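You operate a simulated robot arm through the tools that you are given. There is no shell and no other tool. Be economical: measure what you need, move in short steps, check, and stop when the job is done.

Carry out the task below with a simulated two-armed robot. There is one attempt and no reset: what you move stays moved.

TASK
Dust the cherry leaf, then butt the maple strip to it.
Fine: use the tack cloth and hold the leaf still while you wipe; cloth back; slide the strip up to the leaf; hurt and break nothing.

Only the result counts: the job must be done as asked and must still hold three seconds after the hand-in. Knocking over, shifting, dropping, spilling or breaking anything else fails it. Flat cloth is picked up by pressing the open fingertips on it (5 to 10 N) and closing them slowly along it; thin cloth reads only 2 to 8 mm in the jaws.

THE ROBOT
Two 7-joint arms with two-finger parallel grippers on one trunk, on a base that drives. Base frame: it is fixed to the floor where the robot stands at the start and does not move with it; the origin is under the middle of the robot, x ahead of it, y to its left, z up; the surface under the hand at the start is at about z = 0.84. Units: m, rad, N and s.
The left shoulder is at the start at [0.07, 0.134, 1.201], the right one opposite. With the tool pointing down near the work surface each hand reaches from about 0.1 to 0.64 m from the robot's upright axis, wherever it stands, measured 20 degrees to its own side. Payload 1.57 kg a hand.
The tool frame of a hand sits at the grasp point between the pads (the TCP): z along the fingers, y along the line on which they close. The tips reach 0.03 m beyond it. Largest opening 0.08 m; finger width 0.017, thickness 0.012; the body of the gripper, 0.04 by 0.082 m, starts 0.08 m behind the TCP.
Orientation is told as [roll, pitch, yaw] about the base's x, y, z axes, in that order, counted from this pose: with the fingers straight down and closing along the base's y, the tool's x points along the base's -x, its y along +y and its z along -z.

THE INTERFACE
- The arms move only by the tool arm_command. It takes "left_deltas", "right_deltas" or both (then of equal length, played together; a hand with none holds still); each is a list of rows, each a list of 3 entries, a list of its own where there are three numbers: the closure, from 0 (fully open) to 1 (shut), then the shift along the tool's x, y, z in units of 250 mm (1.0 is 250 mm), then the turn, a rotation vector about the tool's x, y, z in units of 120 degrees (1.0 is 120 degrees). In form: [[jaw, [x, y, z], [wx, wy, wz]], ...]. A call has 1 to 20 rows; each row is the pose to reach, as a shift and turn from the pose commanded when the call began, along the tool's axes at that moment. A call with a number of a shift or a turn outside -1 to 1 is refused whole. A row lasts 0.2 s, in which the tool goes at most 0.05 m and 0.15 rad; a call with a longer step from one row to the next is refused whole, and so is a gripper value outside its range. Where a pose cannot be reached the arm comes as near as it can. A force on the tool above 40 N (or 10 N above the force at the start of the call, whichever is more), or a blocked arm, ends the call early, and 0.2 s more pass. The fingers move at their own pace (about 0.153 m/s each) and stop on an object; they squeeze with about 30 N. The grip force told is the motor's: it shows also when the fingers shut on nothing. Time passes only in rows, and 0.2 s behind the last, so rows that repeat a pose let the fingers close. It gives the time, the measured TCP pose, the force on the tool (base axes), the opening and the grip force at its end, in the units of the frame above (readings bear some noise), with the torque about the TCP (base axes, N m) and any sound that the robot's microphone picked up.
- Cameras (640 x 400 px; columns grow to the right, rows downward): "scene" is now at [0.1173, 0.049, 1.4166]; the picture's right is [0.58, -0.81, 0.00], its down [-0.57, -0.40, -0.72] and it looks along [0.59, 0.42, -0.70] (base axes); focal length 266 px, centre (320, 200). "left" rides on the left gripper at [0.072, 0.007, -0.122] in its tool frame; the picture's right is [-0.09, 1.00, 0.00], its down [-0.84, -0.08, -0.54] and it looks along [-0.54, -0.05, 0.84] (tool axes); focal length 238 px, centre (320, 200). "right" rides on the right gripper at [0.072, -0.007, -0.122] in its tool frame; the picture's right is [0.09, 1.00, 0.00], its down [-0.84, 0.08, -0.54] and it looks along [-0.54, 0.05, 0.84] (tool axes); focal length 238 px, centre (320, 200). There is no depth. A picture from a camera that has moved, and an enlarged one, comes with that camera's place and axes in the base frame and with its lens.
- grab_frame(camera): a new picture of that camera. No time passes.
- lift_body(by): slides the trunk up (or, below 0, down) by that many m; the arms and the scene camera ride with it, the base frame stays. It gives what a move gives, with no picture.
- roll_base(legs): drives the robot by 1 to 6 legs, each [ahead, left, turn to the left] in m, m and rad, along the robot's own axes; the way and the turn of a leg run together, so that a leg with both is an arc; at most 1.5 m and 3.142 rad a leg. The arms and the cameras ride along, it lands a little off, and it stops where it bumps. It gives what a move gives.
- pan_tilt(pan, tilt): turns the head with the scene camera to pan (to the left, within 1.501 rad either way) and tilt (down, from -0.506 to 1.204), counted from straight ahead of the robot. It gives what a move gives.
- close_up(camera, box): a new picture of the part [left, top, right, bottom] of that camera's present view, enlarged. No time passes.
- close_job(): hands the job in; it is judged then, once.

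Go step by step. Nothing tells you exact positions but the pictures and the camera data: compare them with the known pose of the tool, close in by small moves and look again before you grip or let go. The budget is 120 turns and 100 pictures, counting those below and the enlarged ones. Unless the task says otherwise, let go and move clear before handing in.

The tools are called after "Request:" as name(argument=value, ...) on one line, values as JSON. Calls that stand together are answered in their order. arm_command: Moves the arms, as the interface text tells. Its arguments: {"type":"object","properties":{"left_deltas":{"type":"array","items":{"type":"array"}},"right_deltas":{"type":"array","items":{"type":"array"}}},"required":[]} The other tools are called the same way: lift_body (by) slides the trunk up or down; roll_base (legs) drives the base; pan_tilt (pan, tilt) turns the head that bears the scene camera; grab_frame (camera) takes a picture; close_up (camera, box) takes an enlarged picture of a part of a camera's view; close_job () hands the job in.

At the start:

```text
t: 0.0
left_position: [0.3146, 0.4298, 1.0719]
left_ee_rot: [-0.001, 0.0, 0.0]
left_wrist_force: [0.4, -0.2, -0.6]
left_ft_torque: [-0.02, 0.01, 0.01]
left_opening: 0.0802
left_gripper_force: 0.0
right_position: [0.4841, 0.0168, 1.1625]
right_ee_rot: [0.001, -0.001, -0.001]
right_wrist_force: [-0.1, 0.4, 0.1]
right_ft_torque: [-0.01, -0.01, -0.01]
right_opening: 0.0798
right_gripper_force: 0.1
trunk travel left (down, up): [-0.775, 0.165]
robot x, y, heading: [0.001, -0.0002, 0.001]
head pan, tilt: [0.618, 0.768]
```

scene: 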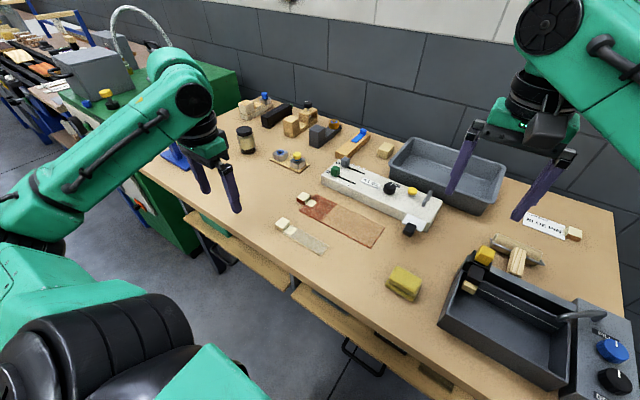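
right: 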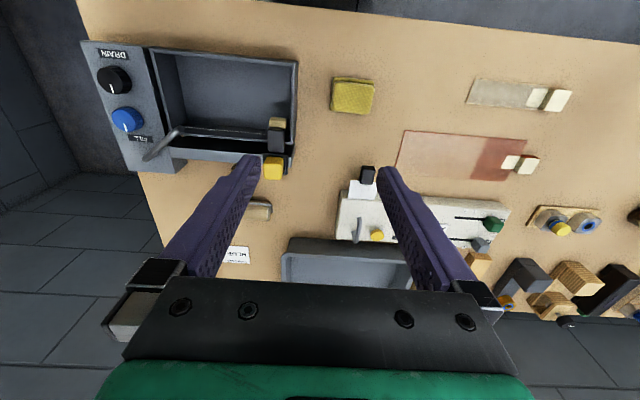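
left: 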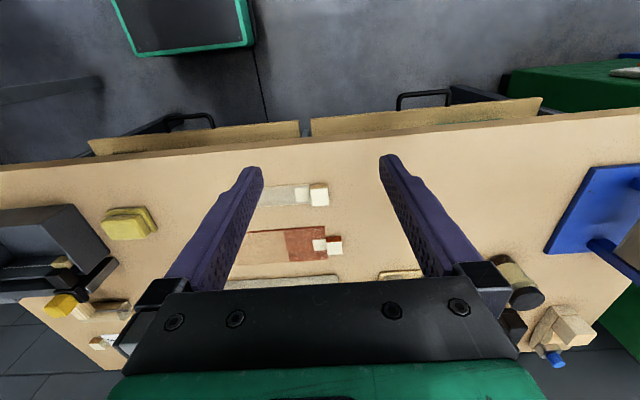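

I see a bench with a reddish veneer leaf and a pale strip, each with a small pale block, and a yellow cloth or sponge. I'll enlarge these to identify them.

Request:
close_up(camera="scene", box=[250, 150, 450, 275])

Request:
close_up(camera="scene", box=[380, 200, 640, 362])

Request:
close_up(camera="right", box=[320, 60, 640, 260])

```text
3.20 times, centred on (350, 212) of scene
camera zoom: at [0.1173, 0.049, 1.4166], right [0.58, -0.81, 0.0], down [-0.57, -0.4, -0.72], along [0.59, 0.42, -0.7], focal length 850 px, centre (224, 160)
```

zoom: 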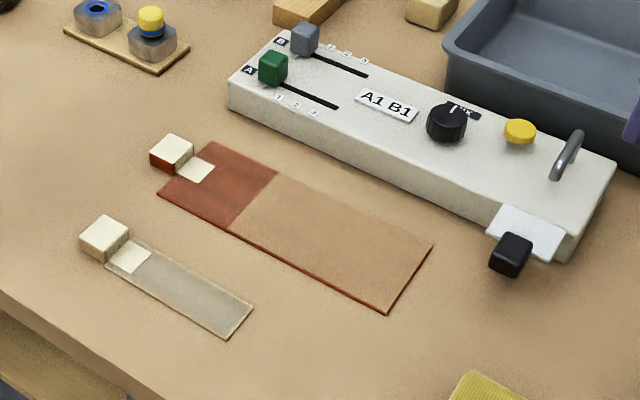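

```text
2.46 times, centred on (510, 281) of scene
camera zoom: at [0.1173, 0.049, 1.4166], right [0.58, -0.81, 0.0], down [-0.57, -0.4, -0.72], along [0.59, 0.42, -0.7], focal length 654 px, centre (-148, 1)
```

zoom: 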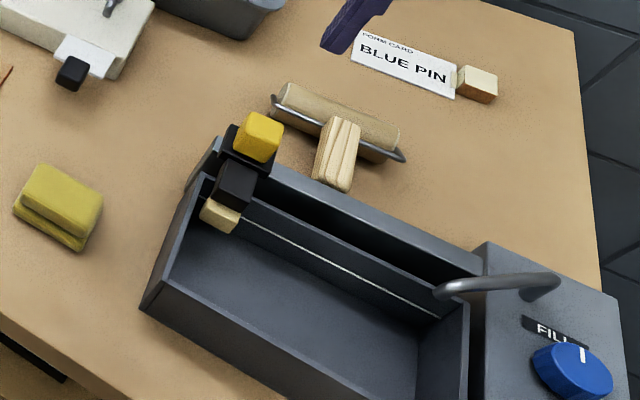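

```text
2.00 times, centred on (480, 160) of right
camera zoom: at [0.4136, 0.0098, 1.2851], right [-0.09, 1.0, 0.0], down [0.84, 0.08, 0.54], along [0.54, 0.05, -0.84], focal length 477 px, centre (0, 280)
```

zoom: 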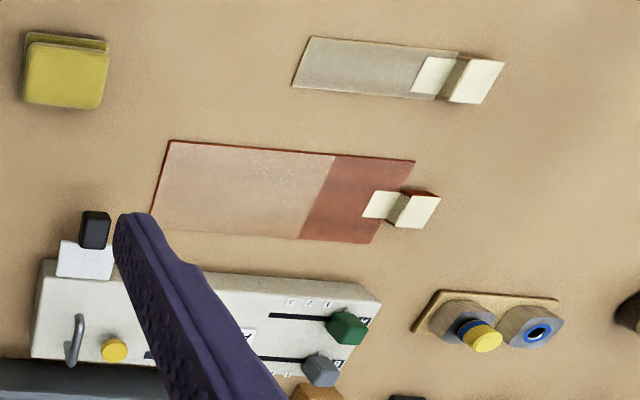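

The leaf spans roughly x 0.53–0.62, y 0.18–0.42, and is dusty over y<0.344. The strip spans x 0.44–0.475, y 0.27–0.40. I want a better look at the cloth candidates and handles, so I'll turn the head.

Request:
pan_tilt(pan=0.2, tilt=0.85)

Request:
grab_frame(camera="scene")

Request:
close_up(camera="right", box=[220, 60, 400, 172])

Request:
close_up(camera="left", box=[230, 170, 380, 290])

```text
t: 0.9
left_position: [0.3139, 0.4312, 1.0726]
left_ee_rot: [-0.001, -0.001, 0.0]
left_wrist_force: [1.0, 0.2, 0.0]
left_ft_torque: [0.0, 0.02, 0.0]
left_opening: 0.0802
left_gripper_force: 0.1
right_position: [0.4846, 0.0165, 1.1627]
right_ee_rot: [-0.002, 0.0, -0.002]
right_wrist_force: [-0.3, 0.1, 0.0]
right_ft_torque: [0.0, 0.01, 0.02]
right_opening: 0.08
right_gripper_force: 0.1
trunk travel left (down, up): [-0.775, 0.165]
robot x, y, heading: [0.0001, -0.0039, 0.003]
head pan, tilt: [0.201, 0.85]
```

```text
93 pictures are left
camera scene: at [0.127, 0.017, 1.4101], right [0.2, -0.98, 0.0], down [-0.74, -0.15, -0.66], along [0.65, 0.13, -0.75], focal length 266 px, centre (320, 200)
```

scene: 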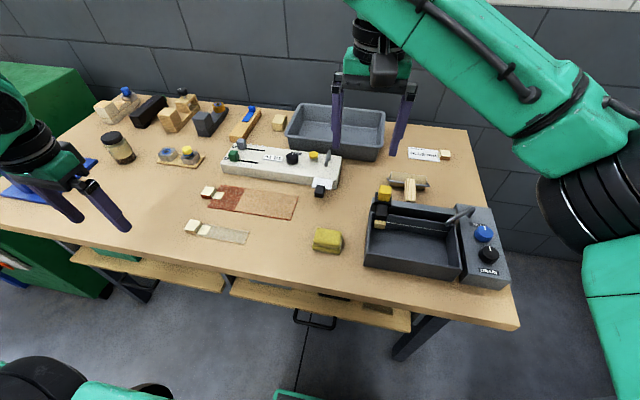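

```text
3.56 times, centred on (310, 116) of right
camera zoom: at [0.4135, 0.0098, 1.2851], right [-0.09, 1.0, 0.0], down [0.84, 0.08, 0.54], along [0.54, 0.05, -0.84], focal length 848 px, centre (356, 499)
```

zoom: 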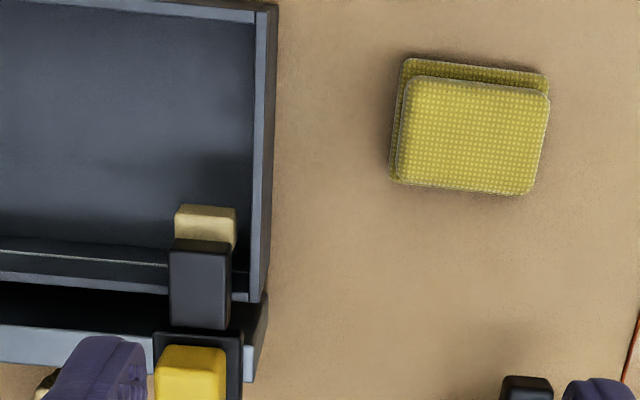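

```text
3.33 times, centred on (305, 230) of left
camera zoom: at [0.2426, 0.4367, 1.1921], right [0.09, 1.0, 0.0], down [0.84, -0.08, 0.54], along [0.54, -0.05, -0.84], focal length 794 px, centre (370, 100)
```

zoom: 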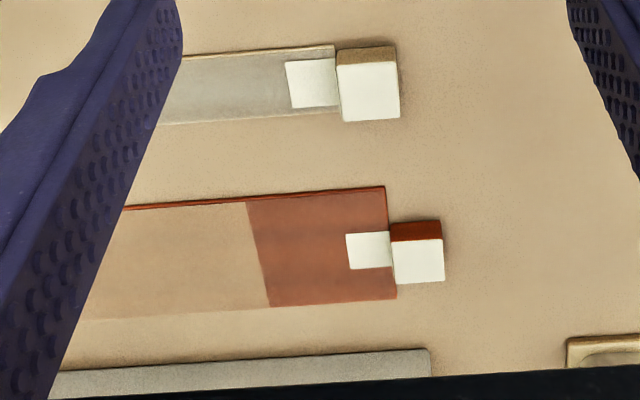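

The yellow waffle cloth at about (0.48, 0.07) is the tack cloth, and the blocks on the leaf and strip are their handles. The leaf handle is out of the left hand's reach, so I'll drive left to put the leaf in front of the robot.

Request:
roll_base(legs=[[0.0, 0.27, 0.0]])

Request:
pan_tilt(pan=0.0, tilt=0.85)

Request:
grab_frame(camera="scene")

Request:
grab_frame(camera="right")

```text
t: 2.8
left_position: [0.3126, 0.6993, 1.0715]
left_ee_rot: [0.0, 0.0, 0.002]
left_wrist_force: [-0.3, 0.9, 0.0]
left_ft_torque: [0.04, 0.0, -0.03]
left_opening: 0.0798
left_gripper_force: 0.1
right_position: [0.4835, 0.2851, 1.1631]
right_ee_rot: [0.0, 0.002, 0.003]
right_wrist_force: [0.4, -0.7, 0.1]
right_ft_torque: [0.02, 0.01, 0.0]
right_opening: 0.0797
right_gripper_force: 0.0
trunk travel left (down, up): [-0.775, 0.165]
robot x, y, heading: [-0.0002, 0.2706, 0.011]
head pan, tilt: [0.201, 0.85]
```

```text
t: 3.5
left_position: [0.3123, 0.7003, 1.0718]
left_ee_rot: [-0.001, 0.0, 0.001]
left_wrist_force: [-0.3, 0.1, 0.1]
left_ft_torque: [-0.03, 0.0, 0.0]
left_opening: 0.08
left_gripper_force: 0.0
right_position: [0.4852, 0.2877, 1.1633]
right_ee_rot: [-0.001, 0.0, 0.002]
right_wrist_force: [1.0, -0.8, -0.1]
right_ft_torque: [0.04, -0.01, 0.03]
right_opening: 0.08
right_gripper_force: 0.0
trunk travel left (down, up): [-0.775, 0.165]
robot x, y, heading: [-0.001, 0.2714, 0.001]
head pan, tilt: [0.0, 0.85]
```

```text
90 pictures are left
camera scene: at [0.1282, 0.2721, 1.4101], right [0.0, -1.0, 0.0], down [-0.75, 0.0, -0.66], along [0.66, 0.0, -0.75], focal length 266 px, centre (320, 200)
```

scene: 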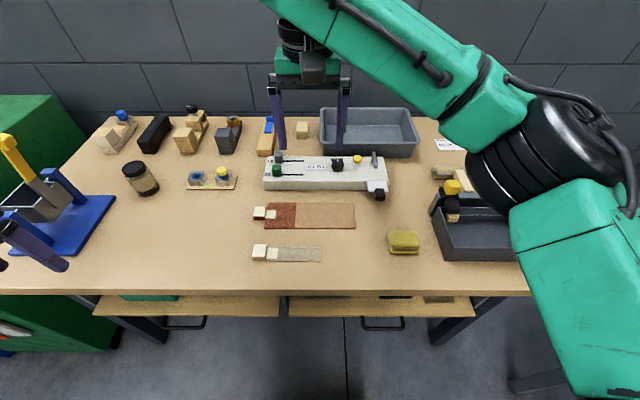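

```text
89 pictures are left
camera right: at [0.4132, 0.2811, 1.2851], right [-0.09, 1.0, 0.0], down [0.84, 0.08, 0.54], along [0.54, 0.05, -0.84], focal length 238 px, centre (320, 200)
```

right: 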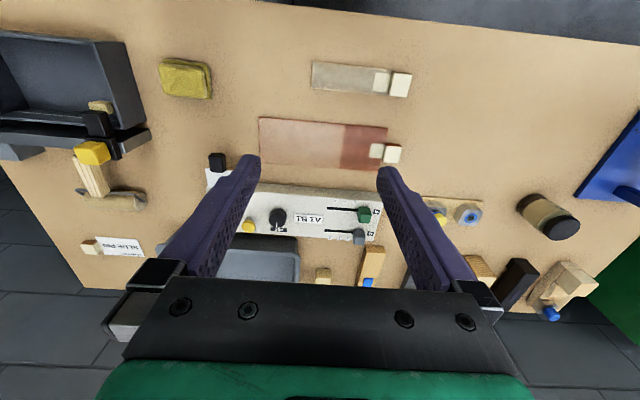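

The robot is now in front of the leaf. I'll enlarge for a precise measurement.

Request:
close_up(camera="scene", box=[240, 190, 368, 270])

Request:
close_up(camera="scene", box=[364, 210, 444, 260])

```text
5.00 times, centred on (304, 230) of scene
camera zoom: at [0.1282, 0.2721, 1.4101], right [0.0, -1.0, 0.0], down [-0.75, 0.0, -0.66], along [0.66, 0.0, -0.75], focal length 1328 px, centre (400, 50)
```

zoom: 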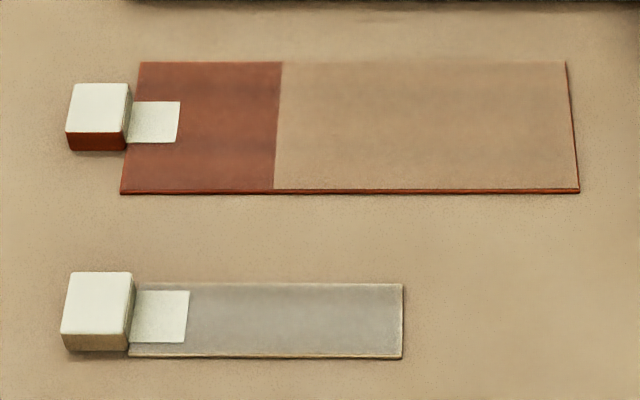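

```text
8.00 times, centred on (404, 235) of scene
camera zoom: at [0.1282, 0.2721, 1.4101], right [0.0, -1.0, 0.0], down [-0.75, 0.0, -0.66], along [0.66, 0.0, -0.75], focal length 2126 px, centre (-352, -80)
```

zoom: 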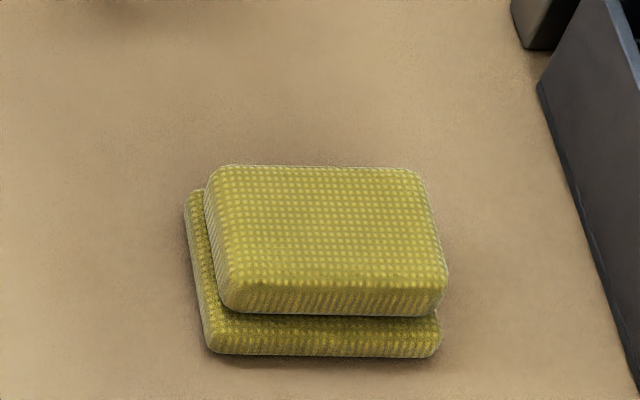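

Measured centres: leaf handle about (0.574, 0.432), strip handle about (0.455, 0.415), both with tops at z≈0.857, and cloth about (0.485, 0.067). I'll bring both hands overhead, turned so the fingers close along x.

Request:
arm_command(right_deltas=[[0, [0, -0.073, 0.05], [0, 0, -0.0625]], [0, [0, -0.147, 0.1], [0, 0, -0.125]], [0, [0, -0.22, 0.15], [0, 0, -0.1875]], [0, [0, -0.293, 0.2], [0, 0, -0.25]], [0, [0, -0.367, 0.25], [0, 0, -0.3125]], [0, [0, -0.44, 0.3], [0, 0, -0.375]], [0, [0, -0.513, 0.35], [0, 0, -0.4375]], [0, [0, -0.587, 0.4], [0, 0, -0.5]], [0, [0, -0.66, 0.45], [0, 0, -0.5625]], [0, [0, -0.733, 0.5], [0, 0, -0.625]], [0, [0, -0.807, 0.55], [0, 0, -0.6875]], [0, [0, -0.88, 0.6], [0, 0, -0.75]], [0, [0, -0.88, 0.6], [0, 0, -0.75]]], left_deltas=[[0, [-0.075, -0.075, 0], [0, 0, 0.0625]], [0, [-0.15, -0.15, 0], [0, 0, 0.125]], [0, [-0.225, -0.225, 0], [0, 0, 0.1875]], [0, [-0.3, -0.3, 0], [0, 0, 0.25]], [0, [-0.375, -0.375, 0], [0, 0, 0.3125]], [0, [-0.45, -0.45, 0], [0, 0, 0.375]], [0, [-0.525, -0.525, 0], [0, 0, 0.4375]], [0, [-0.6, -0.6, 0.03], [0, 0, 0.5]], [0, [-0.675, -0.675, 0.06], [0, 0, 0.5625]], [0, [-0.75, -0.75, 0.09], [0, 0, 0.625]], [0, [-0.825, -0.825, 0.12], [0, 0, 0.6875]], [0, [-0.9, -0.9, 0.15], [0, 0, 0.75]], [0, [-0.9, -0.9, 0.15], [0, 0, 0.75]]])

Request:
grab_frame(camera="right")

Request:
grab_frame(camera="left")

Request:
grab_frame(camera="scene")

```text
t: 6.3
left_position: [0.5381, 0.477, 1.0343]
left_ee_rot: [-0.002, -0.002, -1.57]
left_wrist_force: [1.1, 0.0, 0.3]
left_ft_torque: [0.0, -0.02, 0.0]
left_opening: 0.0799
left_gripper_force: 0.0
right_position: [0.4831, 0.067, 1.0137]
right_ee_rot: [-0.001, 0.0, 1.572]
right_wrist_force: [-0.7, 1.0, -0.1]
right_ft_torque: [-0.03, -0.04, -0.01]
right_opening: 0.0799
right_gripper_force: 0.0
trunk travel left (down, up): [-0.775, 0.165]
robot x, y, heading: [0.0011, 0.2727, 0.002]
head pan, tilt: [0.0, 0.85]
```

```text
86 pictures are left
camera right: at [0.4919, -0.0035, 1.1355], right [-1.0, -0.09, 0.0], down [-0.08, 0.84, 0.54], along [-0.05, 0.54, -0.84], focal length 238 px, centre (320, 200)
```

right: 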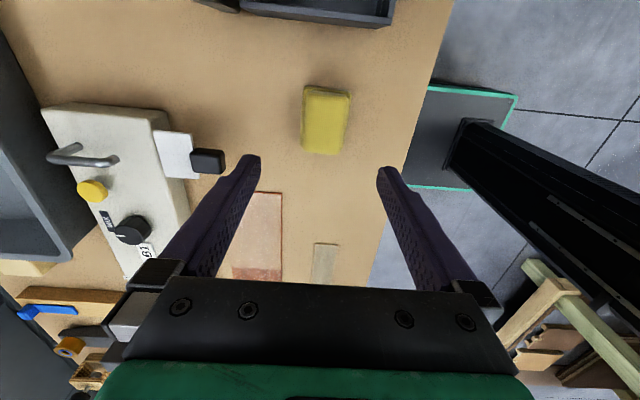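

```text
85 pictures are left
camera left: at [0.5451, 0.5487, 1.1551], right [1.0, -0.09, 0.0], down [-0.08, -0.84, 0.54], along [-0.05, -0.54, -0.84], focal length 238 px, centre (320, 200)
```

left: 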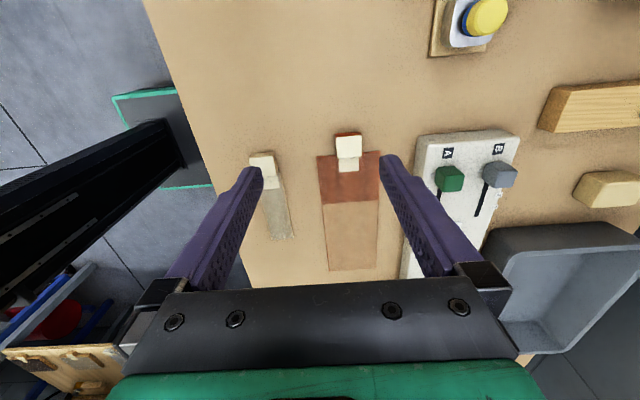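

```text
84 pictures are left
camera scene: at [0.1277, 0.2724, 1.4102], right [0.0, -1.0, 0.0], down [-0.75, 0.0, -0.66], along [0.66, 0.0, -0.75], focal length 266 px, centre (320, 200)
```

scene: 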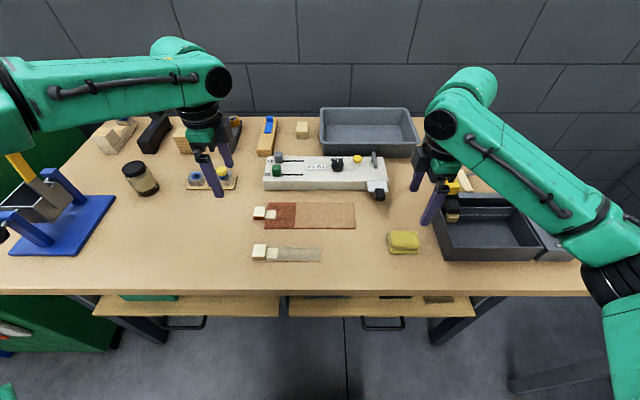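

Both hands are roughly over their targets. I'll move lower and look again.

Request:
arm_command(left_deltas=[[0, [-0.034, 0.029, 0.08], [0, 0, 0]], [0, [-0.067, 0.058, 0.16], [0, 0, 0]], [0, [-0.1, 0.087, 0.24], [0, 0, 0]], [0, [-0.134, 0.115, 0.32], [0, 0, 0]], [0, [-0.16, 0.144, 0.4], [0, 0, 0]], [0, [-0.16, 0.144, 0.44], [0, 0, 0]], [0, [-0.16, 0.144, 0.44], [0, 0, 0]]], right_deltas=[[0, [0, 0.004, 0.07], [0, 0, 0]], [0, [0, 0.008, 0.14], [0, 0, 0]], [0, [0, 0.008, 0.21], [0, 0, 0]], [0, [0, 0.008, 0.28], [0, 0, 0]], [0, [0, 0.008, 0.35], [0, 0, 0]], [0, [0, 0.008, 0.4], [0, 0, 0]], [0, [0, 0.008, 0.4], [0, 0, 0]]])

Request:
grab_frame(camera="right")

Request:
grab_frame(camera="left")

Request:
close_up(camera="scene", box=[200, 140, 456, 300])

```text
t: 7.9
left_position: [0.5241, 0.4623, 0.9537]
left_ee_rot: [0.001, -0.001, -1.572]
left_wrist_force: [0.1, -0.3, 0.4]
left_ft_torque: [0.01, 0.03, -0.01]
left_opening: 0.0799
left_gripper_force: 0.1
left hand out of reach, approached as far as the arm can: row 2, 3, 4, 5, 6, 7
right_position: [0.4822, 0.0672, 0.9132]
right_ee_rot: [-0.001, -0.001, 1.57]
right_wrist_force: [0.8, 0.0, -0.4]
right_ft_torque: [0.03, -0.02, 0.03]
right_opening: 0.0798
right_gripper_force: 0.0
trunk travel left (down, up): [-0.775, 0.165]
robot x, y, heading: [0.0012, 0.2683, 0.006]
head pan, tilt: [0.0, 0.85]
```

```text
83 pictures are left
camera right: at [0.4896, -0.0042, 1.0344], right [-1.0, -0.09, 0.0], down [-0.08, 0.84, 0.54], along [-0.05, 0.54, -0.84], focal length 238 px, centre (320, 200)
```

right: 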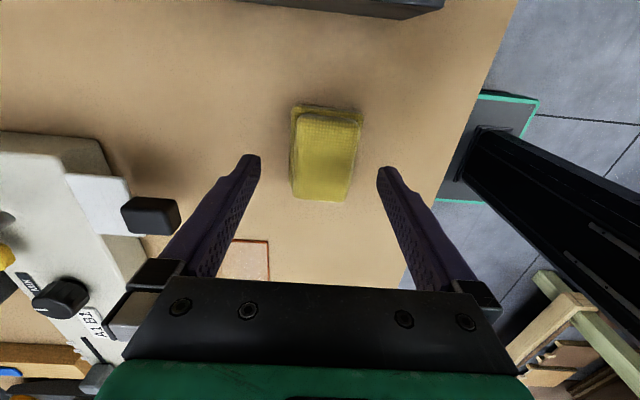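

```text
82 pictures are left
camera left: at [0.5311, 0.5342, 1.0731], right [1.0, -0.09, 0.0], down [-0.08, -0.84, 0.54], along [-0.05, -0.54, -0.84], focal length 238 px, centre (320, 200)
```

left: 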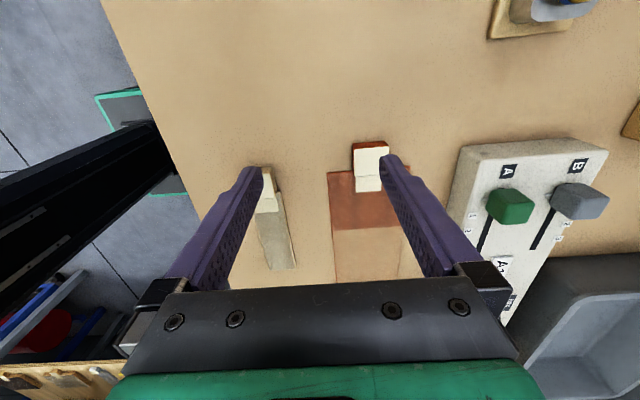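

```text
2.50 times, centred on (328, 220) of scene
camera zoom: at [0.1283, 0.2712, 1.4101], right [0.0, -1.0, 0.0], down [-0.75, 0.0, -0.66], along [0.66, 0.0, -0.75], focal length 664 px, centre (300, 150)
```

zoom: 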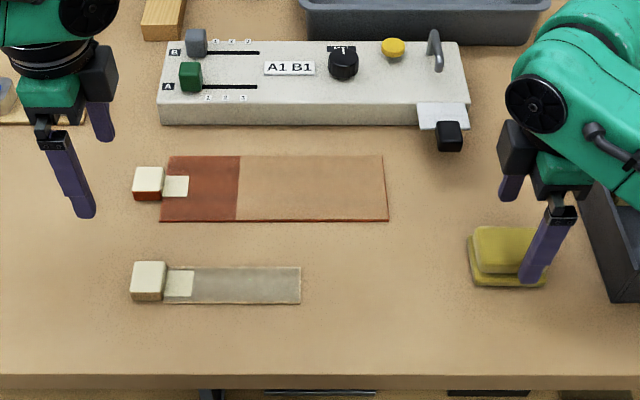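

The left hand falls just short of the leaf handle, so I'll drive ahead a little.

Request:
roll_base(legs=[[0.08, 0.0, 0.0]])

Request:
grab_frame(camera="scene")

```text
t: 9.0
left_position: [0.6019, 0.4616, 0.9539]
left_ee_rot: [0.005, -0.001, -1.568]
left_wrist_force: [-0.2, 0.3, -0.8]
left_ft_torque: [0.01, -0.04, 0.01]
left_opening: 0.0801
left_gripper_force: 0.0
right_position: [0.5586, 0.0653, 0.9122]
right_ee_rot: [-0.003, 0.0, 1.57]
right_wrist_force: [-0.3, 0.3, -0.9]
right_ft_torque: [0.01, 0.01, -0.02]
right_opening: 0.0799
right_gripper_force: 0.0
trunk travel left (down, up): [-0.775, 0.165]
robot x, y, heading: [0.0772, 0.2651, 0.001]
head pan, tilt: [0.0, 0.85]
```

```text
80 pictures are left
camera scene: at [0.2045, 0.2714, 1.4104], right [0.0, -1.0, 0.0], down [-0.75, 0.0, -0.66], along [0.66, 0.0, -0.75], focal length 266 px, centre (320, 200)
```

scene: 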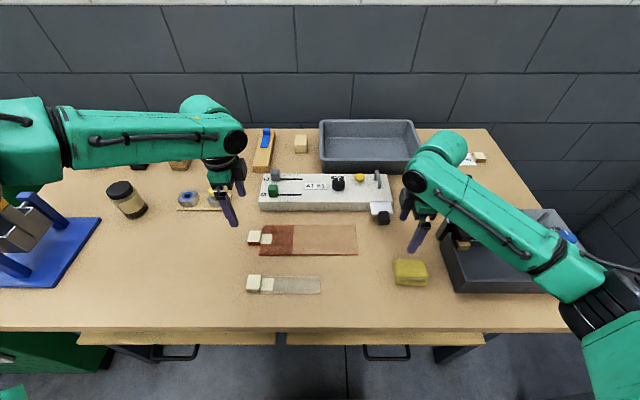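

Request:
arm_command(left_deltas=[[0, [-0.03, -0.03, 0], [0, 0, 0]], [0, [-0.06, -0.06, 0], [0, 0, 0]], [0, [-0.09, -0.09, 0], [0, 0, 0]], [0, [-0.108, -0.112, 0], [0, 0, 0]], [0, [-0.108, -0.112, 0], [0, 0, 0]]], right_deltas=[[0, [0, 0.08, 0], [0, 0, 0]], [0, [0, 0.16, 0], [0, 0, 0]], [0, [0, 0.24, 0], [0, 0, 0]], [0, [0, 0.312, 0], [0, 0, 0]], [0, [0, 0.312, 0], [0, 0, 0]]])

Request:
grab_frame(camera="right")

Request:
grab_frame(camera="left")

```text
t: 10.2
left_position: [0.5761, 0.4349, 0.9531]
left_ee_rot: [0.002, -0.002, -1.569]
left_wrist_force: [0.0, -0.4, 0.0]
left_ft_torque: [0.0, -0.02, -0.03]
left_opening: 0.0798
left_gripper_force: 0.0
right_position: [0.483, 0.0683, 0.9124]
right_ee_rot: [0.001, 0.0, 1.571]
right_wrist_force: [0.4, 0.3, 0.3]
right_ft_torque: [0.0, 0.01, -0.04]
right_opening: 0.08
right_gripper_force: 0.1
trunk travel left (down, up): [-0.775, 0.165]
robot x, y, heading: [0.0807, 0.2696, 0.001]
head pan, tilt: [0.0, 0.85]
```

```text
79 pictures are left
camera right: at [0.4909, -0.0034, 1.0344], right [-1.0, -0.09, 0.0], down [-0.08, 0.84, 0.54], along [-0.05, 0.54, -0.84], focal length 238 px, centre (320, 200)
```

right: 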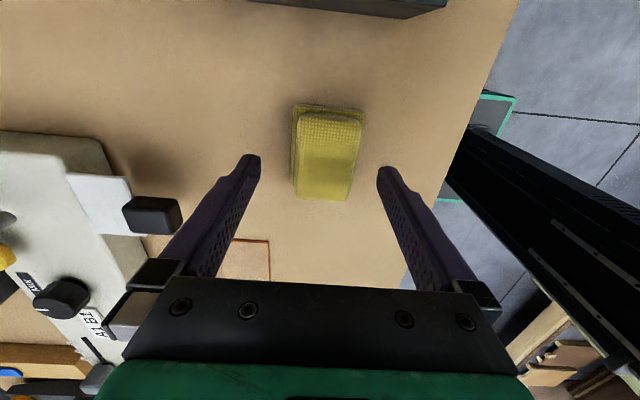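

```text
78 pictures are left
camera left: at [0.583, 0.5068, 1.0733], right [1.0, -0.09, 0.0], down [-0.08, -0.84, 0.54], along [-0.05, -0.54, -0.84], focal length 238 px, centre (320, 200)
```

left: 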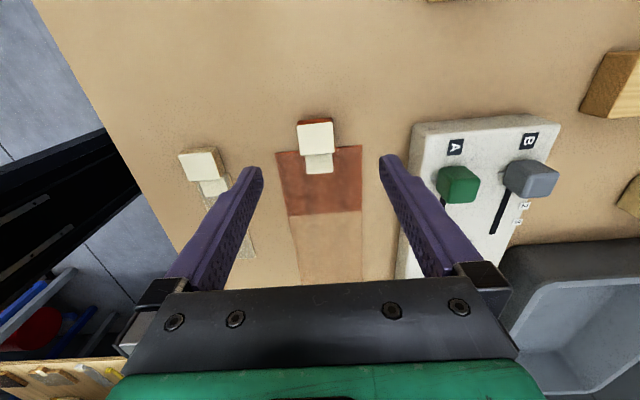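

Alignment looks good. I'll lower the right hand so the fingers straddle the cloth's upper part, then close gradually.

Request:
arm_command(right_deltas=[[0, [0, 0.006, 0.04], [0, 0, 0]], [0, [0, 0.006, 0.08], [0, 0, 0]], [0, [0, 0.006, 0.125], [0, 0, 0]], [0, [0, 0.006, 0.125], [0, 0, 0]]])

Request:
close_up(camera="scene", box=[364, 220, 460, 295])

Request:
close_up(camera="right", box=[220, 90, 420, 215])

```text
t: 11.2
left_position: [0.575, 0.4348, 0.9535]
left_ee_rot: [0.002, -0.002, -1.569]
left_wrist_force: [0.1, -1.0, -0.1]
left_ft_torque: [0.02, 0.02, -0.01]
left_opening: 0.08
left_gripper_force: 0.1
right_position: [0.4823, 0.067, 0.8824]
right_ee_rot: [0.001, -0.001, 1.57]
right_wrist_force: [0.4, 0.7, 0.3]
right_ft_torque: [0.02, -0.01, 0.03]
right_opening: 0.0802
right_gripper_force: 0.1
trunk travel left (down, up): [-0.775, 0.165]
robot x, y, heading: [0.079, 0.2671, 0.003]
head pan, tilt: [0.0, 0.85]
```

```text
5.33 times, centred on (412, 258) of scene
camera zoom: at [0.207, 0.2714, 1.4101], right [0.0, -1.0, 0.0], down [-0.75, 0.0, -0.66], along [0.66, 0.0, -0.75], focal length 1417 px, centre (-171, -107)
```

zoom: 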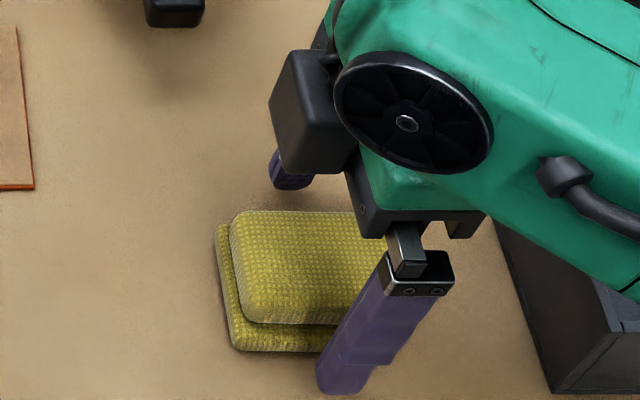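

```text
3.20 times, centred on (320, 152) of right
camera zoom: at [0.4889, -0.0034, 1.0037], right [-1.0, -0.09, 0.0], down [-0.08, 0.84, 0.54], along [-0.05, 0.54, -0.84], focal length 763 px, centre (320, 352)
```

zoom: 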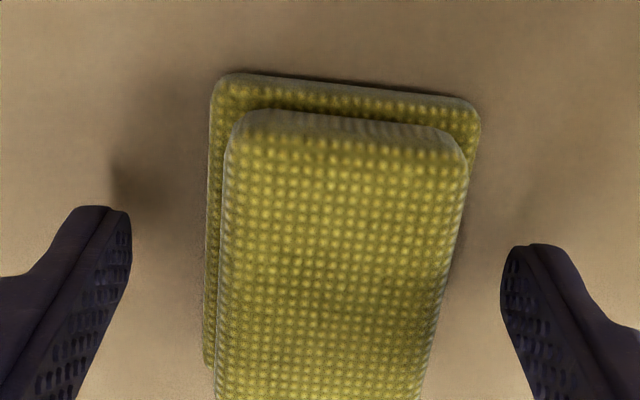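

Request:
arm_command(right_deltas=[[0.15, [0, 0, 0], [0, 0, 0]], [0.25, [0, 0, 0], [0, 0, 0]], [0.35, [0, 0, 0], [0, 0, 0]], [0.45, [0, 0, 0], [0, 0, 0]], [0.55, [0, 0, 0], [0, 0, 0]], [0.65, [0, 0, 0], [0, 0, 0]], [0.8, [0, 0, 0], [0, 0, 0]], [1, [0, 0, 0], [0, 0, 0]], [1, [0, 0, 0], [0, 0, 0]], [1, [0, 0, 0], [0, 0, 0]]])

Request:
close_up(camera="right", box=[220, 90, 420, 215])

Request:
close_up(camera="scene", box=[364, 220, 460, 295])

```text
t: 13.4
left_position: [0.5761, 0.4345, 0.9536]
left_ee_rot: [0.001, 0.0, -1.57]
left_wrist_force: [0.0, -0.2, 0.8]
left_ft_torque: [0.01, -0.01, 0.01]
left_opening: 0.0802
left_gripper_force: 0.0
right_position: [0.4824, 0.0674, 0.8823]
right_ee_rot: [0.0, 0.001, 1.571]
right_wrist_force: [0.9, 0.3, -0.1]
right_ft_torque: [0.0, 0.0, -0.02]
right_opening: 0.0538
right_gripper_force: 30.2
trunk travel left (down, up): [-0.775, 0.165]
robot x, y, heading: [0.0808, 0.271, 0.001]
head pan, tilt: [0.0, 0.85]
```

```text
3.20 times, centred on (320, 152) of right
camera zoom: at [0.4891, -0.0034, 1.0038], right [-1.0, -0.09, 0.0], down [-0.08, 0.84, 0.54], along [-0.05, 0.54, -0.84], focal length 763 px, centre (320, 352)
```

zoom: 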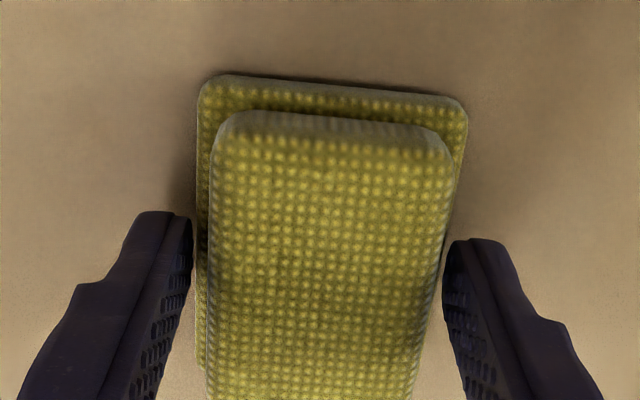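

```text
5.33 times, centred on (412, 258) of scene
camera zoom: at [0.2072, 0.2714, 1.4101], right [0.0, -1.0, 0.0], down [-0.75, 0.0, -0.66], along [0.66, 0.0, -0.75], focal length 1417 px, centre (-171, -107)
```

zoom: 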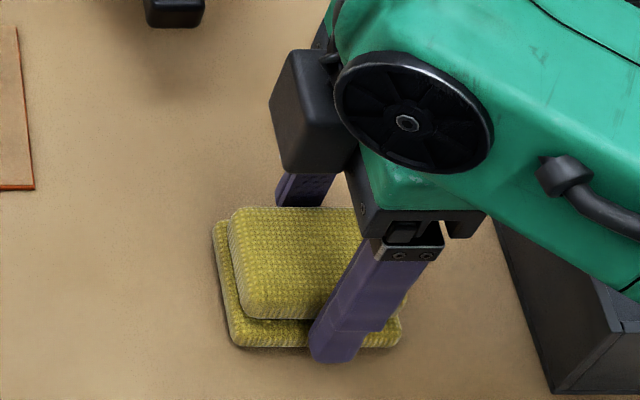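

The cloth is held as a firm pad with 54 mm in the jaws. I'll lift it and look.

Request:
arm_command(right_deltas=[[1, [0, 0, -0.06], [0, 0, 0]], [1, [0, 0, -0.12], [0, 0, 0]], [1, [0, 0, -0.2], [0, 0, 0]], [1, [0, 0, -0.28], [0, 0, 0]], [1, [0, 0, -0.28], [0, 0, 0]]])

Request:
close_up(camera="scene", box=[344, 180, 472, 280])

Request:
grab_frame(camera="right")

```text
t: 14.6
left_position: [0.5751, 0.4347, 0.9535]
left_ee_rot: [0.002, -0.001, -1.568]
left_wrist_force: [0.4, 0.2, 0.4]
left_ft_torque: [-0.01, 0.0, 0.01]
left_opening: 0.0801
left_gripper_force: 0.0
right_position: [0.4816, 0.0679, 0.9515]
right_ee_rot: [0.001, 0.0, 1.571]
right_wrist_force: [-0.9, -0.3, -0.2]
right_ft_torque: [-0.01, 0.03, 0.02]
right_opening: 0.054
right_gripper_force: 30.0
trunk travel left (down, up): [-0.775, 0.165]
robot x, y, heading: [0.0774, 0.2695, 0.006]
head pan, tilt: [0.0, 0.85]
```

```text
4.00 times, centred on (408, 230) of scene
camera zoom: at [0.2073, 0.2712, 1.4101], right [0.0, -1.0, 0.0], down [-0.75, 0.0, -0.66], along [0.66, 0.0, -0.75], focal length 1063 px, centre (-32, 80)
```

zoom: 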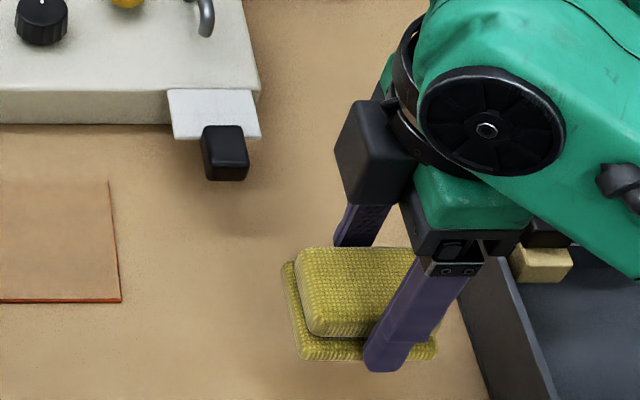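

```text
72 pictures are left
camera right: at [0.4899, -0.0036, 1.0736], right [-1.0, -0.09, 0.0], down [-0.08, 0.84, 0.54], along [-0.05, 0.54, -0.84], focal length 238 px, centre (320, 200)
```

right: 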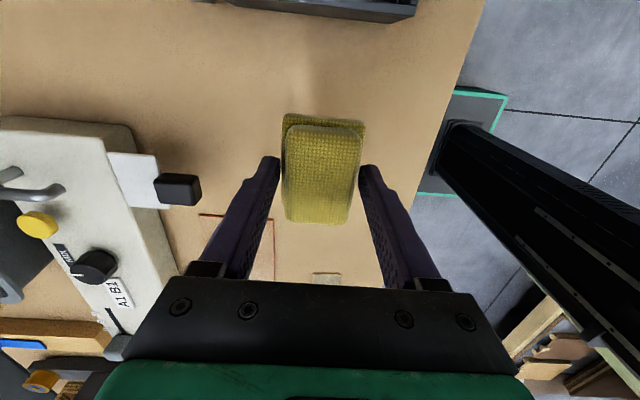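

The cloth is secure. Next I'll lower the left hand onto the leaf handle.

Request:
arm_command(left_deltas=[[0, [0, -0.006, 0.08], [0, 0, 0]], [0, [0, -0.006, 0.16], [0, 0, 0]], [0, [0, -0.006, 0.24], [0, 0, 0]], [0, [0, -0.006, 0.28], [0, 0, 0]], [0, [0, -0.006, 0.31], [0, 0, 0]], [0, [0, -0.006, 0.31], [0, 0, 0]]])

Request:
close_up(camera="left", box=[220, 90, 420, 215])

Request:
close_up(camera="scene", box=[200, 190, 328, 290])

```text
t: 16.0
left_position: [0.5566, 0.4478, 0.8897]
left_ee_rot: [0.001, 0.0, -1.569]
left_wrist_force: [-0.4, 0.0, 0.6]
left_ft_torque: [-0.02, -0.01, -0.02]
left_opening: 0.0798
left_gripper_force: 0.0
left hand out of reach, approached as far as the arm can: row 2, 3, 4, 5, 6
right_position: [0.4805, 0.0683, 0.9513]
right_ee_rot: [0.0, 0.001, 1.57]
right_wrist_force: [-0.1, -0.5, -0.5]
right_ft_torque: [0.01, -0.02, 0.05]
right_opening: 0.054
right_gripper_force: 30.3
trunk travel left (down, up): [-0.775, 0.165]
robot x, y, heading: [0.0787, 0.2713, -0.001]
head pan, tilt: [0.0, 0.85]
```

```text
3.20 times, centred on (320, 152) of left
camera zoom: at [0.5632, 0.521, 1.0099], right [1.0, -0.09, 0.0], down [-0.08, -0.84, 0.54], along [-0.05, -0.54, -0.84], focal length 763 px, centre (320, 352)
```

zoom: 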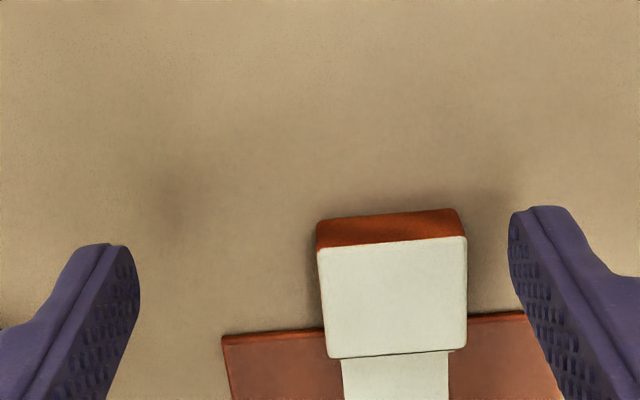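

```text
4.00 times, centred on (264, 240) of scene
camera zoom: at [0.2072, 0.2714, 1.4101], right [0.0, -1.0, 0.0], down [-0.75, 0.0, -0.66], along [0.66, 0.0, -0.75], focal length 1063 px, centre (544, 40)
```

zoom: 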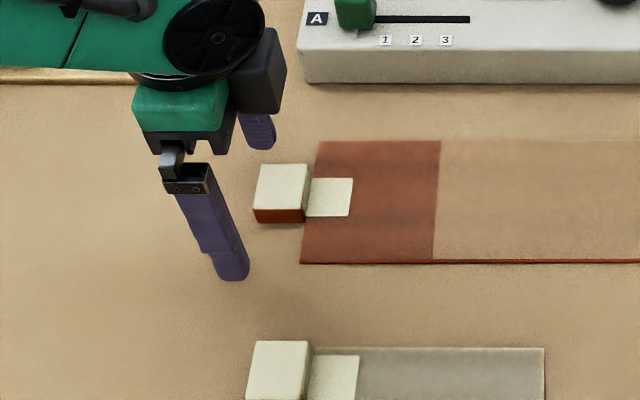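

The left hand runs out of reach low down, so I'll raise both hands and lower the trunk to extend the reach.

Request:
arm_command(left_deltas=[[0, [0, 0, -0.09], [0, 0, 0]], [0, [0, 0, -0.18], [0, 0, 0]], [0, [0, 0, -0.27], [0, 0, 0]], [0, [0, 0, -0.36], [0, 0, 0]], [0, [0, 0, -0.45], [0, 0, 0]], [0, [0, 0, -0.54], [0, 0, 0]], [0, [0, 0, -0.63], [0, 0, 0]], [0, [0, 0, -0.72], [0, 0, 0]], [0, [0, 0, -0.8], [0, 0, 0]], [0, [0, 0, -0.8], [0, 0, 0]]], right_deltas=[[1, [0, 0, -0.09], [0, 0, 0]], [1, [0, 0, -0.18], [0, 0, 0]], [1, [0, 0, -0.27], [0, 0, 0]], [1, [0, 0, -0.36], [0, 0, 0]], [1, [0, 0, -0.45], [0, 0, 0]], [1, [0, 0, -0.54], [0, 0, 0]], [1, [0, 0, -0.63], [0, 0, 0]], [1, [0, 0, -0.72], [0, 0, 0]], [1, [0, 0, -0.72], [0, 0, 0]], [1, [0, 0, -0.72], [0, 0, 0]]])

Request:
lift_body(by=-0.17)

Request:
grab_frame(camera="scene")

Request:
grab_frame(camera="left")

```text
t: 18.2
left_position: [0.5552, 0.4467, 1.0917]
left_ee_rot: [0.0, -0.002, -1.57]
left_wrist_force: [-0.8, -0.4, 0.2]
left_ft_torque: [0.03, 0.01, -0.02]
left_opening: 0.0799
left_gripper_force: 0.0
right_position: [0.4824, 0.0663, 1.1318]
right_ee_rot: [0.002, 0.001, 1.57]
right_wrist_force: [-0.1, 0.1, -0.7]
right_ft_torque: [-0.01, 0.02, 0.02]
right_opening: 0.0539
right_gripper_force: 30.1
trunk travel left (down, up): [-0.775, 0.165]
robot x, y, heading: [0.0781, 0.2713, 0.004]
head pan, tilt: [0.0, 0.85]
```

```text
t: 20.1
left_position: [0.5551, 0.4471, 0.9219]
left_ee_rot: [0.001, -0.002, -1.57]
left_wrist_force: [-0.2, 0.6, -0.2]
left_ft_torque: [0.02, 0.03, -0.01]
left_opening: 0.0799
left_gripper_force: 0.0
right_position: [0.4821, 0.0682, 0.9618]
right_ee_rot: [-0.001, -0.001, 1.572]
right_wrist_force: [-0.4, 0.1, 0.0]
right_ft_torque: [0.0, 0.0, -0.02]
right_opening: 0.0541
right_gripper_force: 30.4
trunk travel left (down, up): [-0.605, 0.335]
robot x, y, heading: [0.0767, 0.2683, 0.0]
head pan, tilt: [0.0, 0.85]
```

```text
69 pictures are left
camera scene: at [0.2071, 0.2714, 1.2401], right [0.0, -1.0, 0.0], down [-0.75, 0.0, -0.66], along [0.66, 0.0, -0.75], focal length 266 px, centre (320, 200)
```

scene: 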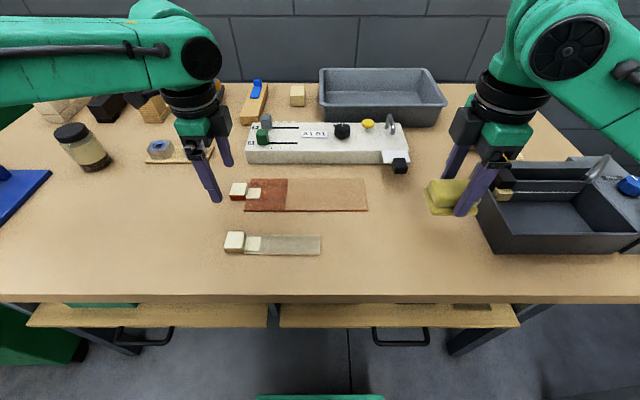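

```text
68 pictures are left
camera left: at [0.5629, 0.52, 1.0425], right [1.0, -0.09, 0.0], down [-0.08, -0.84, 0.54], along [-0.05, -0.54, -0.84], focal length 238 px, centre (320, 200)
```

left: 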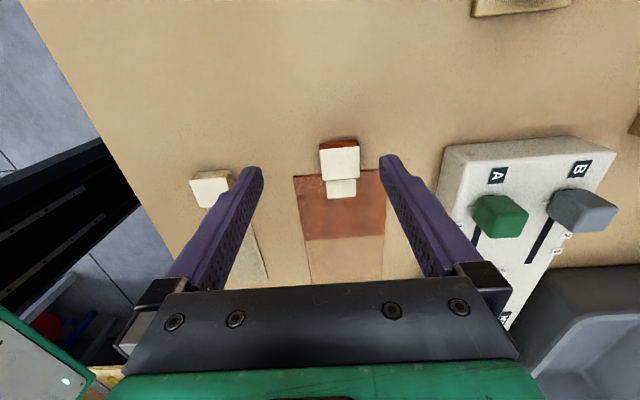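

Request:
arm_command(left_deltas=[[0, [-0.024, 0.037, 0.0], [0, 0, 0]], [0, [-0.048, 0.074, 0.0], [0, 0, 0]], [0, [-0.048, 0.074, 0.05], [0, 0, 0]], [0, [-0.048, 0.074, 0.1], [0, 0, 0]], [0, [-0.048, 0.074, 0.1], [0, 0, 0]]])

Request:
close_up(camera="left", box=[220, 90, 420, 215])

```text
t: 21.3
left_position: [0.5747, 0.4358, 0.8954]
left_ee_rot: [0.001, 0.0, -1.568]
left_wrist_force: [-0.3, -0.3, 0.0]
left_ft_torque: [0.0, 0.01, 0.01]
left_opening: 0.08
left_gripper_force: 0.1
right_position: [0.4826, 0.0662, 0.9619]
right_ee_rot: [0.0, 0.0, 1.571]
right_wrist_force: [0.6, 0.1, -1.2]
right_ft_torque: [0.03, 0.02, -0.05]
right_opening: 0.054
right_gripper_force: 29.8
trunk travel left (down, up): [-0.605, 0.335]
robot x, y, heading: [0.08, 0.2687, -0.0]
head pan, tilt: [0.0, 0.85]
```

```text
3.20 times, centred on (320, 152) of left
camera zoom: at [0.5817, 0.5077, 1.0168], right [1.0, -0.09, 0.0], down [-0.08, -0.84, 0.54], along [-0.05, -0.54, -0.84], focal length 763 px, centre (320, 352)
```

zoom: 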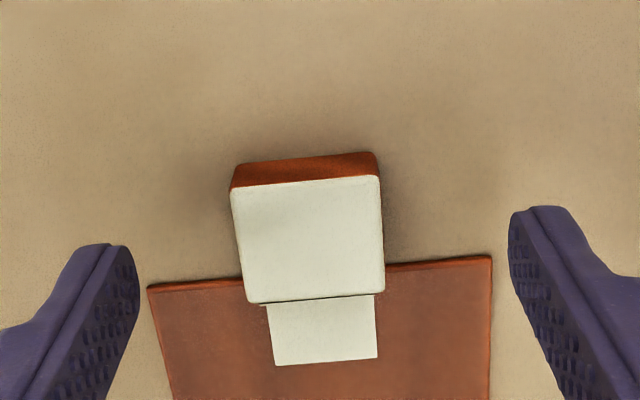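

Request:
arm_command(left_deltas=[[0, [0, -0.006, 0.043], [0, 0, 0]], [0, [0, -0.006, 0.086], [0, 0, 0]], [0.2, [0, -0.006, 0.086], [0, 0, 0]], [0.3, [0, -0.006, 0.086], [0, 0, 0]], [0.4, [0, -0.006, 0.086], [0, 0, 0]], [0.45, [0, -0.006, 0.086], [0, 0, 0]], [0.45, [0, -0.006, 0.086], [0, 0, 0]]])

Request:
close_up(camera="left", box=[220, 90, 420, 215])

Request:
close_up(camera="scene", box=[200, 160, 392, 280])

```text
t: 22.9
left_position: [0.5728, 0.4359, 0.8751]
left_ee_rot: [0.001, -0.004, -1.568]
left_wrist_force: [-0.5, 1.1, 0.0]
left_ft_torque: [0.03, 0.0, 0.0]
left_opening: 0.0442
left_gripper_force: 0.1
right_position: [0.481, 0.0673, 0.9623]
right_ee_rot: [0.0, 0.001, 1.57]
right_wrist_force: [-0.7, 0.4, 0.5]
right_ft_torque: [-0.02, -0.01, 0.0]
right_opening: 0.0537
right_gripper_force: 30.0
trunk travel left (down, up): [-0.605, 0.335]
robot x, y, heading: [0.0826, 0.2733, -0.001]
head pan, tilt: [0.0, 0.85]
```

```text
3.20 times, centred on (320, 152) of left
camera zoom: at [0.5804, 0.5078, 0.9955], right [1.0, -0.09, 0.0], down [-0.08, -0.84, 0.54], along [-0.05, -0.54, -0.84], focal length 763 px, centre (320, 352)
```

zoom: 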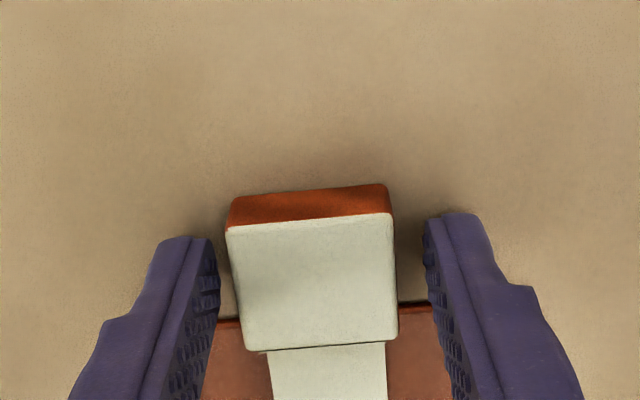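

```text
3.33 times, centred on (296, 220) of scene
camera zoom: at [0.2073, 0.2714, 1.2401], right [0.0, -1.0, 0.0], down [-0.75, 0.0, -0.66], along [0.66, 0.0, -0.75], focal length 886 px, centre (400, 133)
```

zoom: 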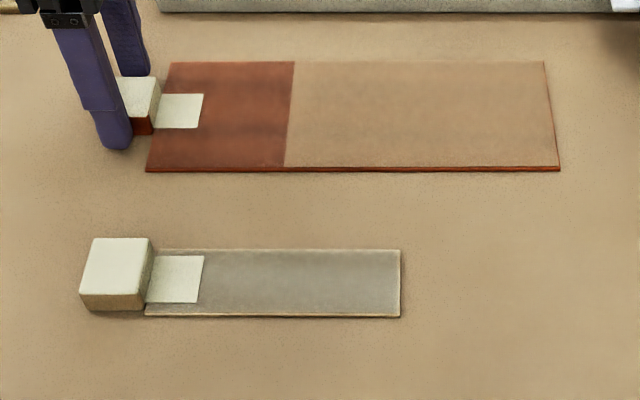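

The handle sits about 1.5 mm off centre, so I'll correct that and close.

Request:
arm_command(left_deltas=[[0.45, [0, -0.006, 0], [0, 0, 0]], [0.5, [0, -0.006, 0], [0, 0, 0]], [0.53, [0, -0.006, 0], [0, 0, 0]], [0.56, [0, -0.006, 0], [0, 0, 0]], [0.6, [0, -0.006, 0], [0, 0, 0]], [0.7, [0, -0.006, 0], [0, 0, 0]], [1, [0, -0.006, 0], [0, 0, 0]], [1, [0, -0.006, 0], [0, 0, 0]]])

Request:
close_up(camera="scene", box=[200, 160, 392, 280])

```text
t: 24.7
left_position: [0.5715, 0.4371, 0.8751]
left_ee_rot: [0.001, -0.001, -1.569]
left_wrist_force: [-0.1, 0.8, 0.3]
left_ft_torque: [0.02, 0.02, 0.01]
left_opening: 0.0327
left_gripper_force: 30.1
right_position: [0.4812, 0.0673, 0.9616]
right_ee_rot: [0.0, 0.0, 1.571]
right_wrist_force: [0.2, -0.2, -1.6]
right_ft_torque: [-0.01, -0.03, -0.02]
right_opening: 0.0536
right_gripper_force: 29.8
trunk travel left (down, up): [-0.605, 0.335]
robot x, y, heading: [0.0773, 0.2727, -0.0]
head pan, tilt: [0.0, 0.85]
```

```text
3.33 times, centred on (296, 220) of scene
camera zoom: at [0.2072, 0.2714, 1.2401], right [0.0, -1.0, 0.0], down [-0.75, 0.0, -0.66], along [0.66, 0.0, -0.75], focal length 886 px, centre (400, 133)
```

zoom: 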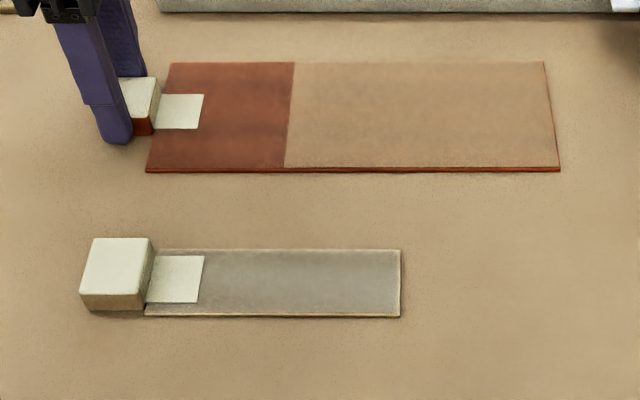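

The leaf is held and hasn't moved. I'll bring the cloth over the dusty end nearest the handle.

Request:
arm_command(right_deltas=[[1, [-0.12, -0.05, 0], [0, 0, 0]], [1, [-0.24, -0.1, 0], [0, 0, 0]], [1, [-0.36, -0.15, 0], [0, 0, 0]], [1, [-0.48, -0.2, 0], [0, 0, 0]], [1, [-0.6, -0.25, 0], [0, 0, 0]], [1, [-0.72, -0.3, 0], [0, 0, 0]], [1, [-0.84, -0.3, 0.04], [0, 0, 0]], [1, [-0.96, -0.3, 0.08], [0, 0, 0]], [1, [-0.96, -0.3, 0.12], [0, 0, 0]], [1, [-0.96, -0.3, 0.12], [0, 0, 0]]])

Request:
grab_frame(camera="scene")

Request:
grab_frame(camera="right")

```text
t: 26.9
left_position: [0.5721, 0.4363, 0.8748]
left_ee_rot: [0.002, -0.001, -1.57]
left_wrist_force: [0.1, -0.2, 1.1]
left_ft_torque: [0.02, 0.01, 0.01]
left_opening: 0.0328
left_gripper_force: 29.7
right_position: [0.5572, 0.3089, 0.9326]
right_ee_rot: [-0.001, 0.0, 1.571]
right_wrist_force: [-0.2, 0.0, -1.1]
right_ft_torque: [0.02, -0.01, 0.0]
right_opening: 0.0538
right_gripper_force: 30.3
trunk travel left (down, up): [-0.605, 0.335]
robot x, y, heading: [0.0784, 0.2676, -0.004]
head pan, tilt: [0.0, 0.85]
```

```text
63 pictures are left
camera scene: at [0.2071, 0.2714, 1.2401], right [0.0, -1.0, 0.0], down [-0.75, 0.0, -0.66], along [0.66, 0.0, -0.75], focal length 266 px, centre (320, 200)
```

scene: 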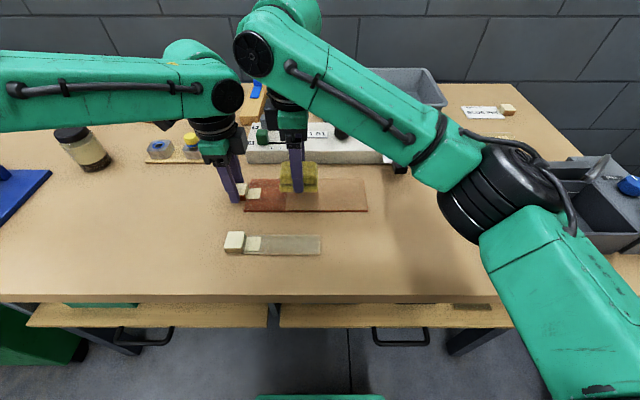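

```text
62 pictures are left
camera right: at [0.5644, 0.2368, 1.0541], right [-1.0, -0.09, 0.0], down [-0.08, 0.84, 0.54], along [-0.05, 0.54, -0.84], focal length 238 px, centre (320, 200)
```

right: 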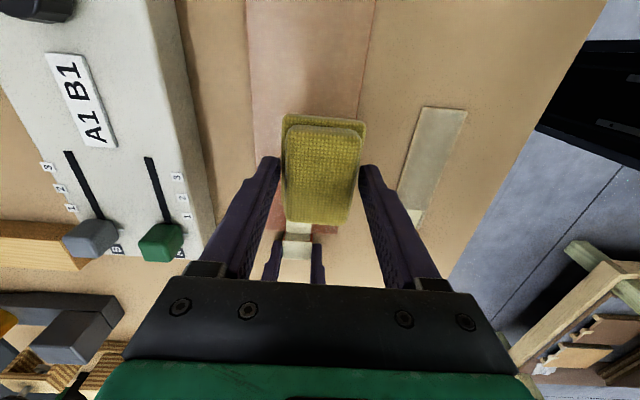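

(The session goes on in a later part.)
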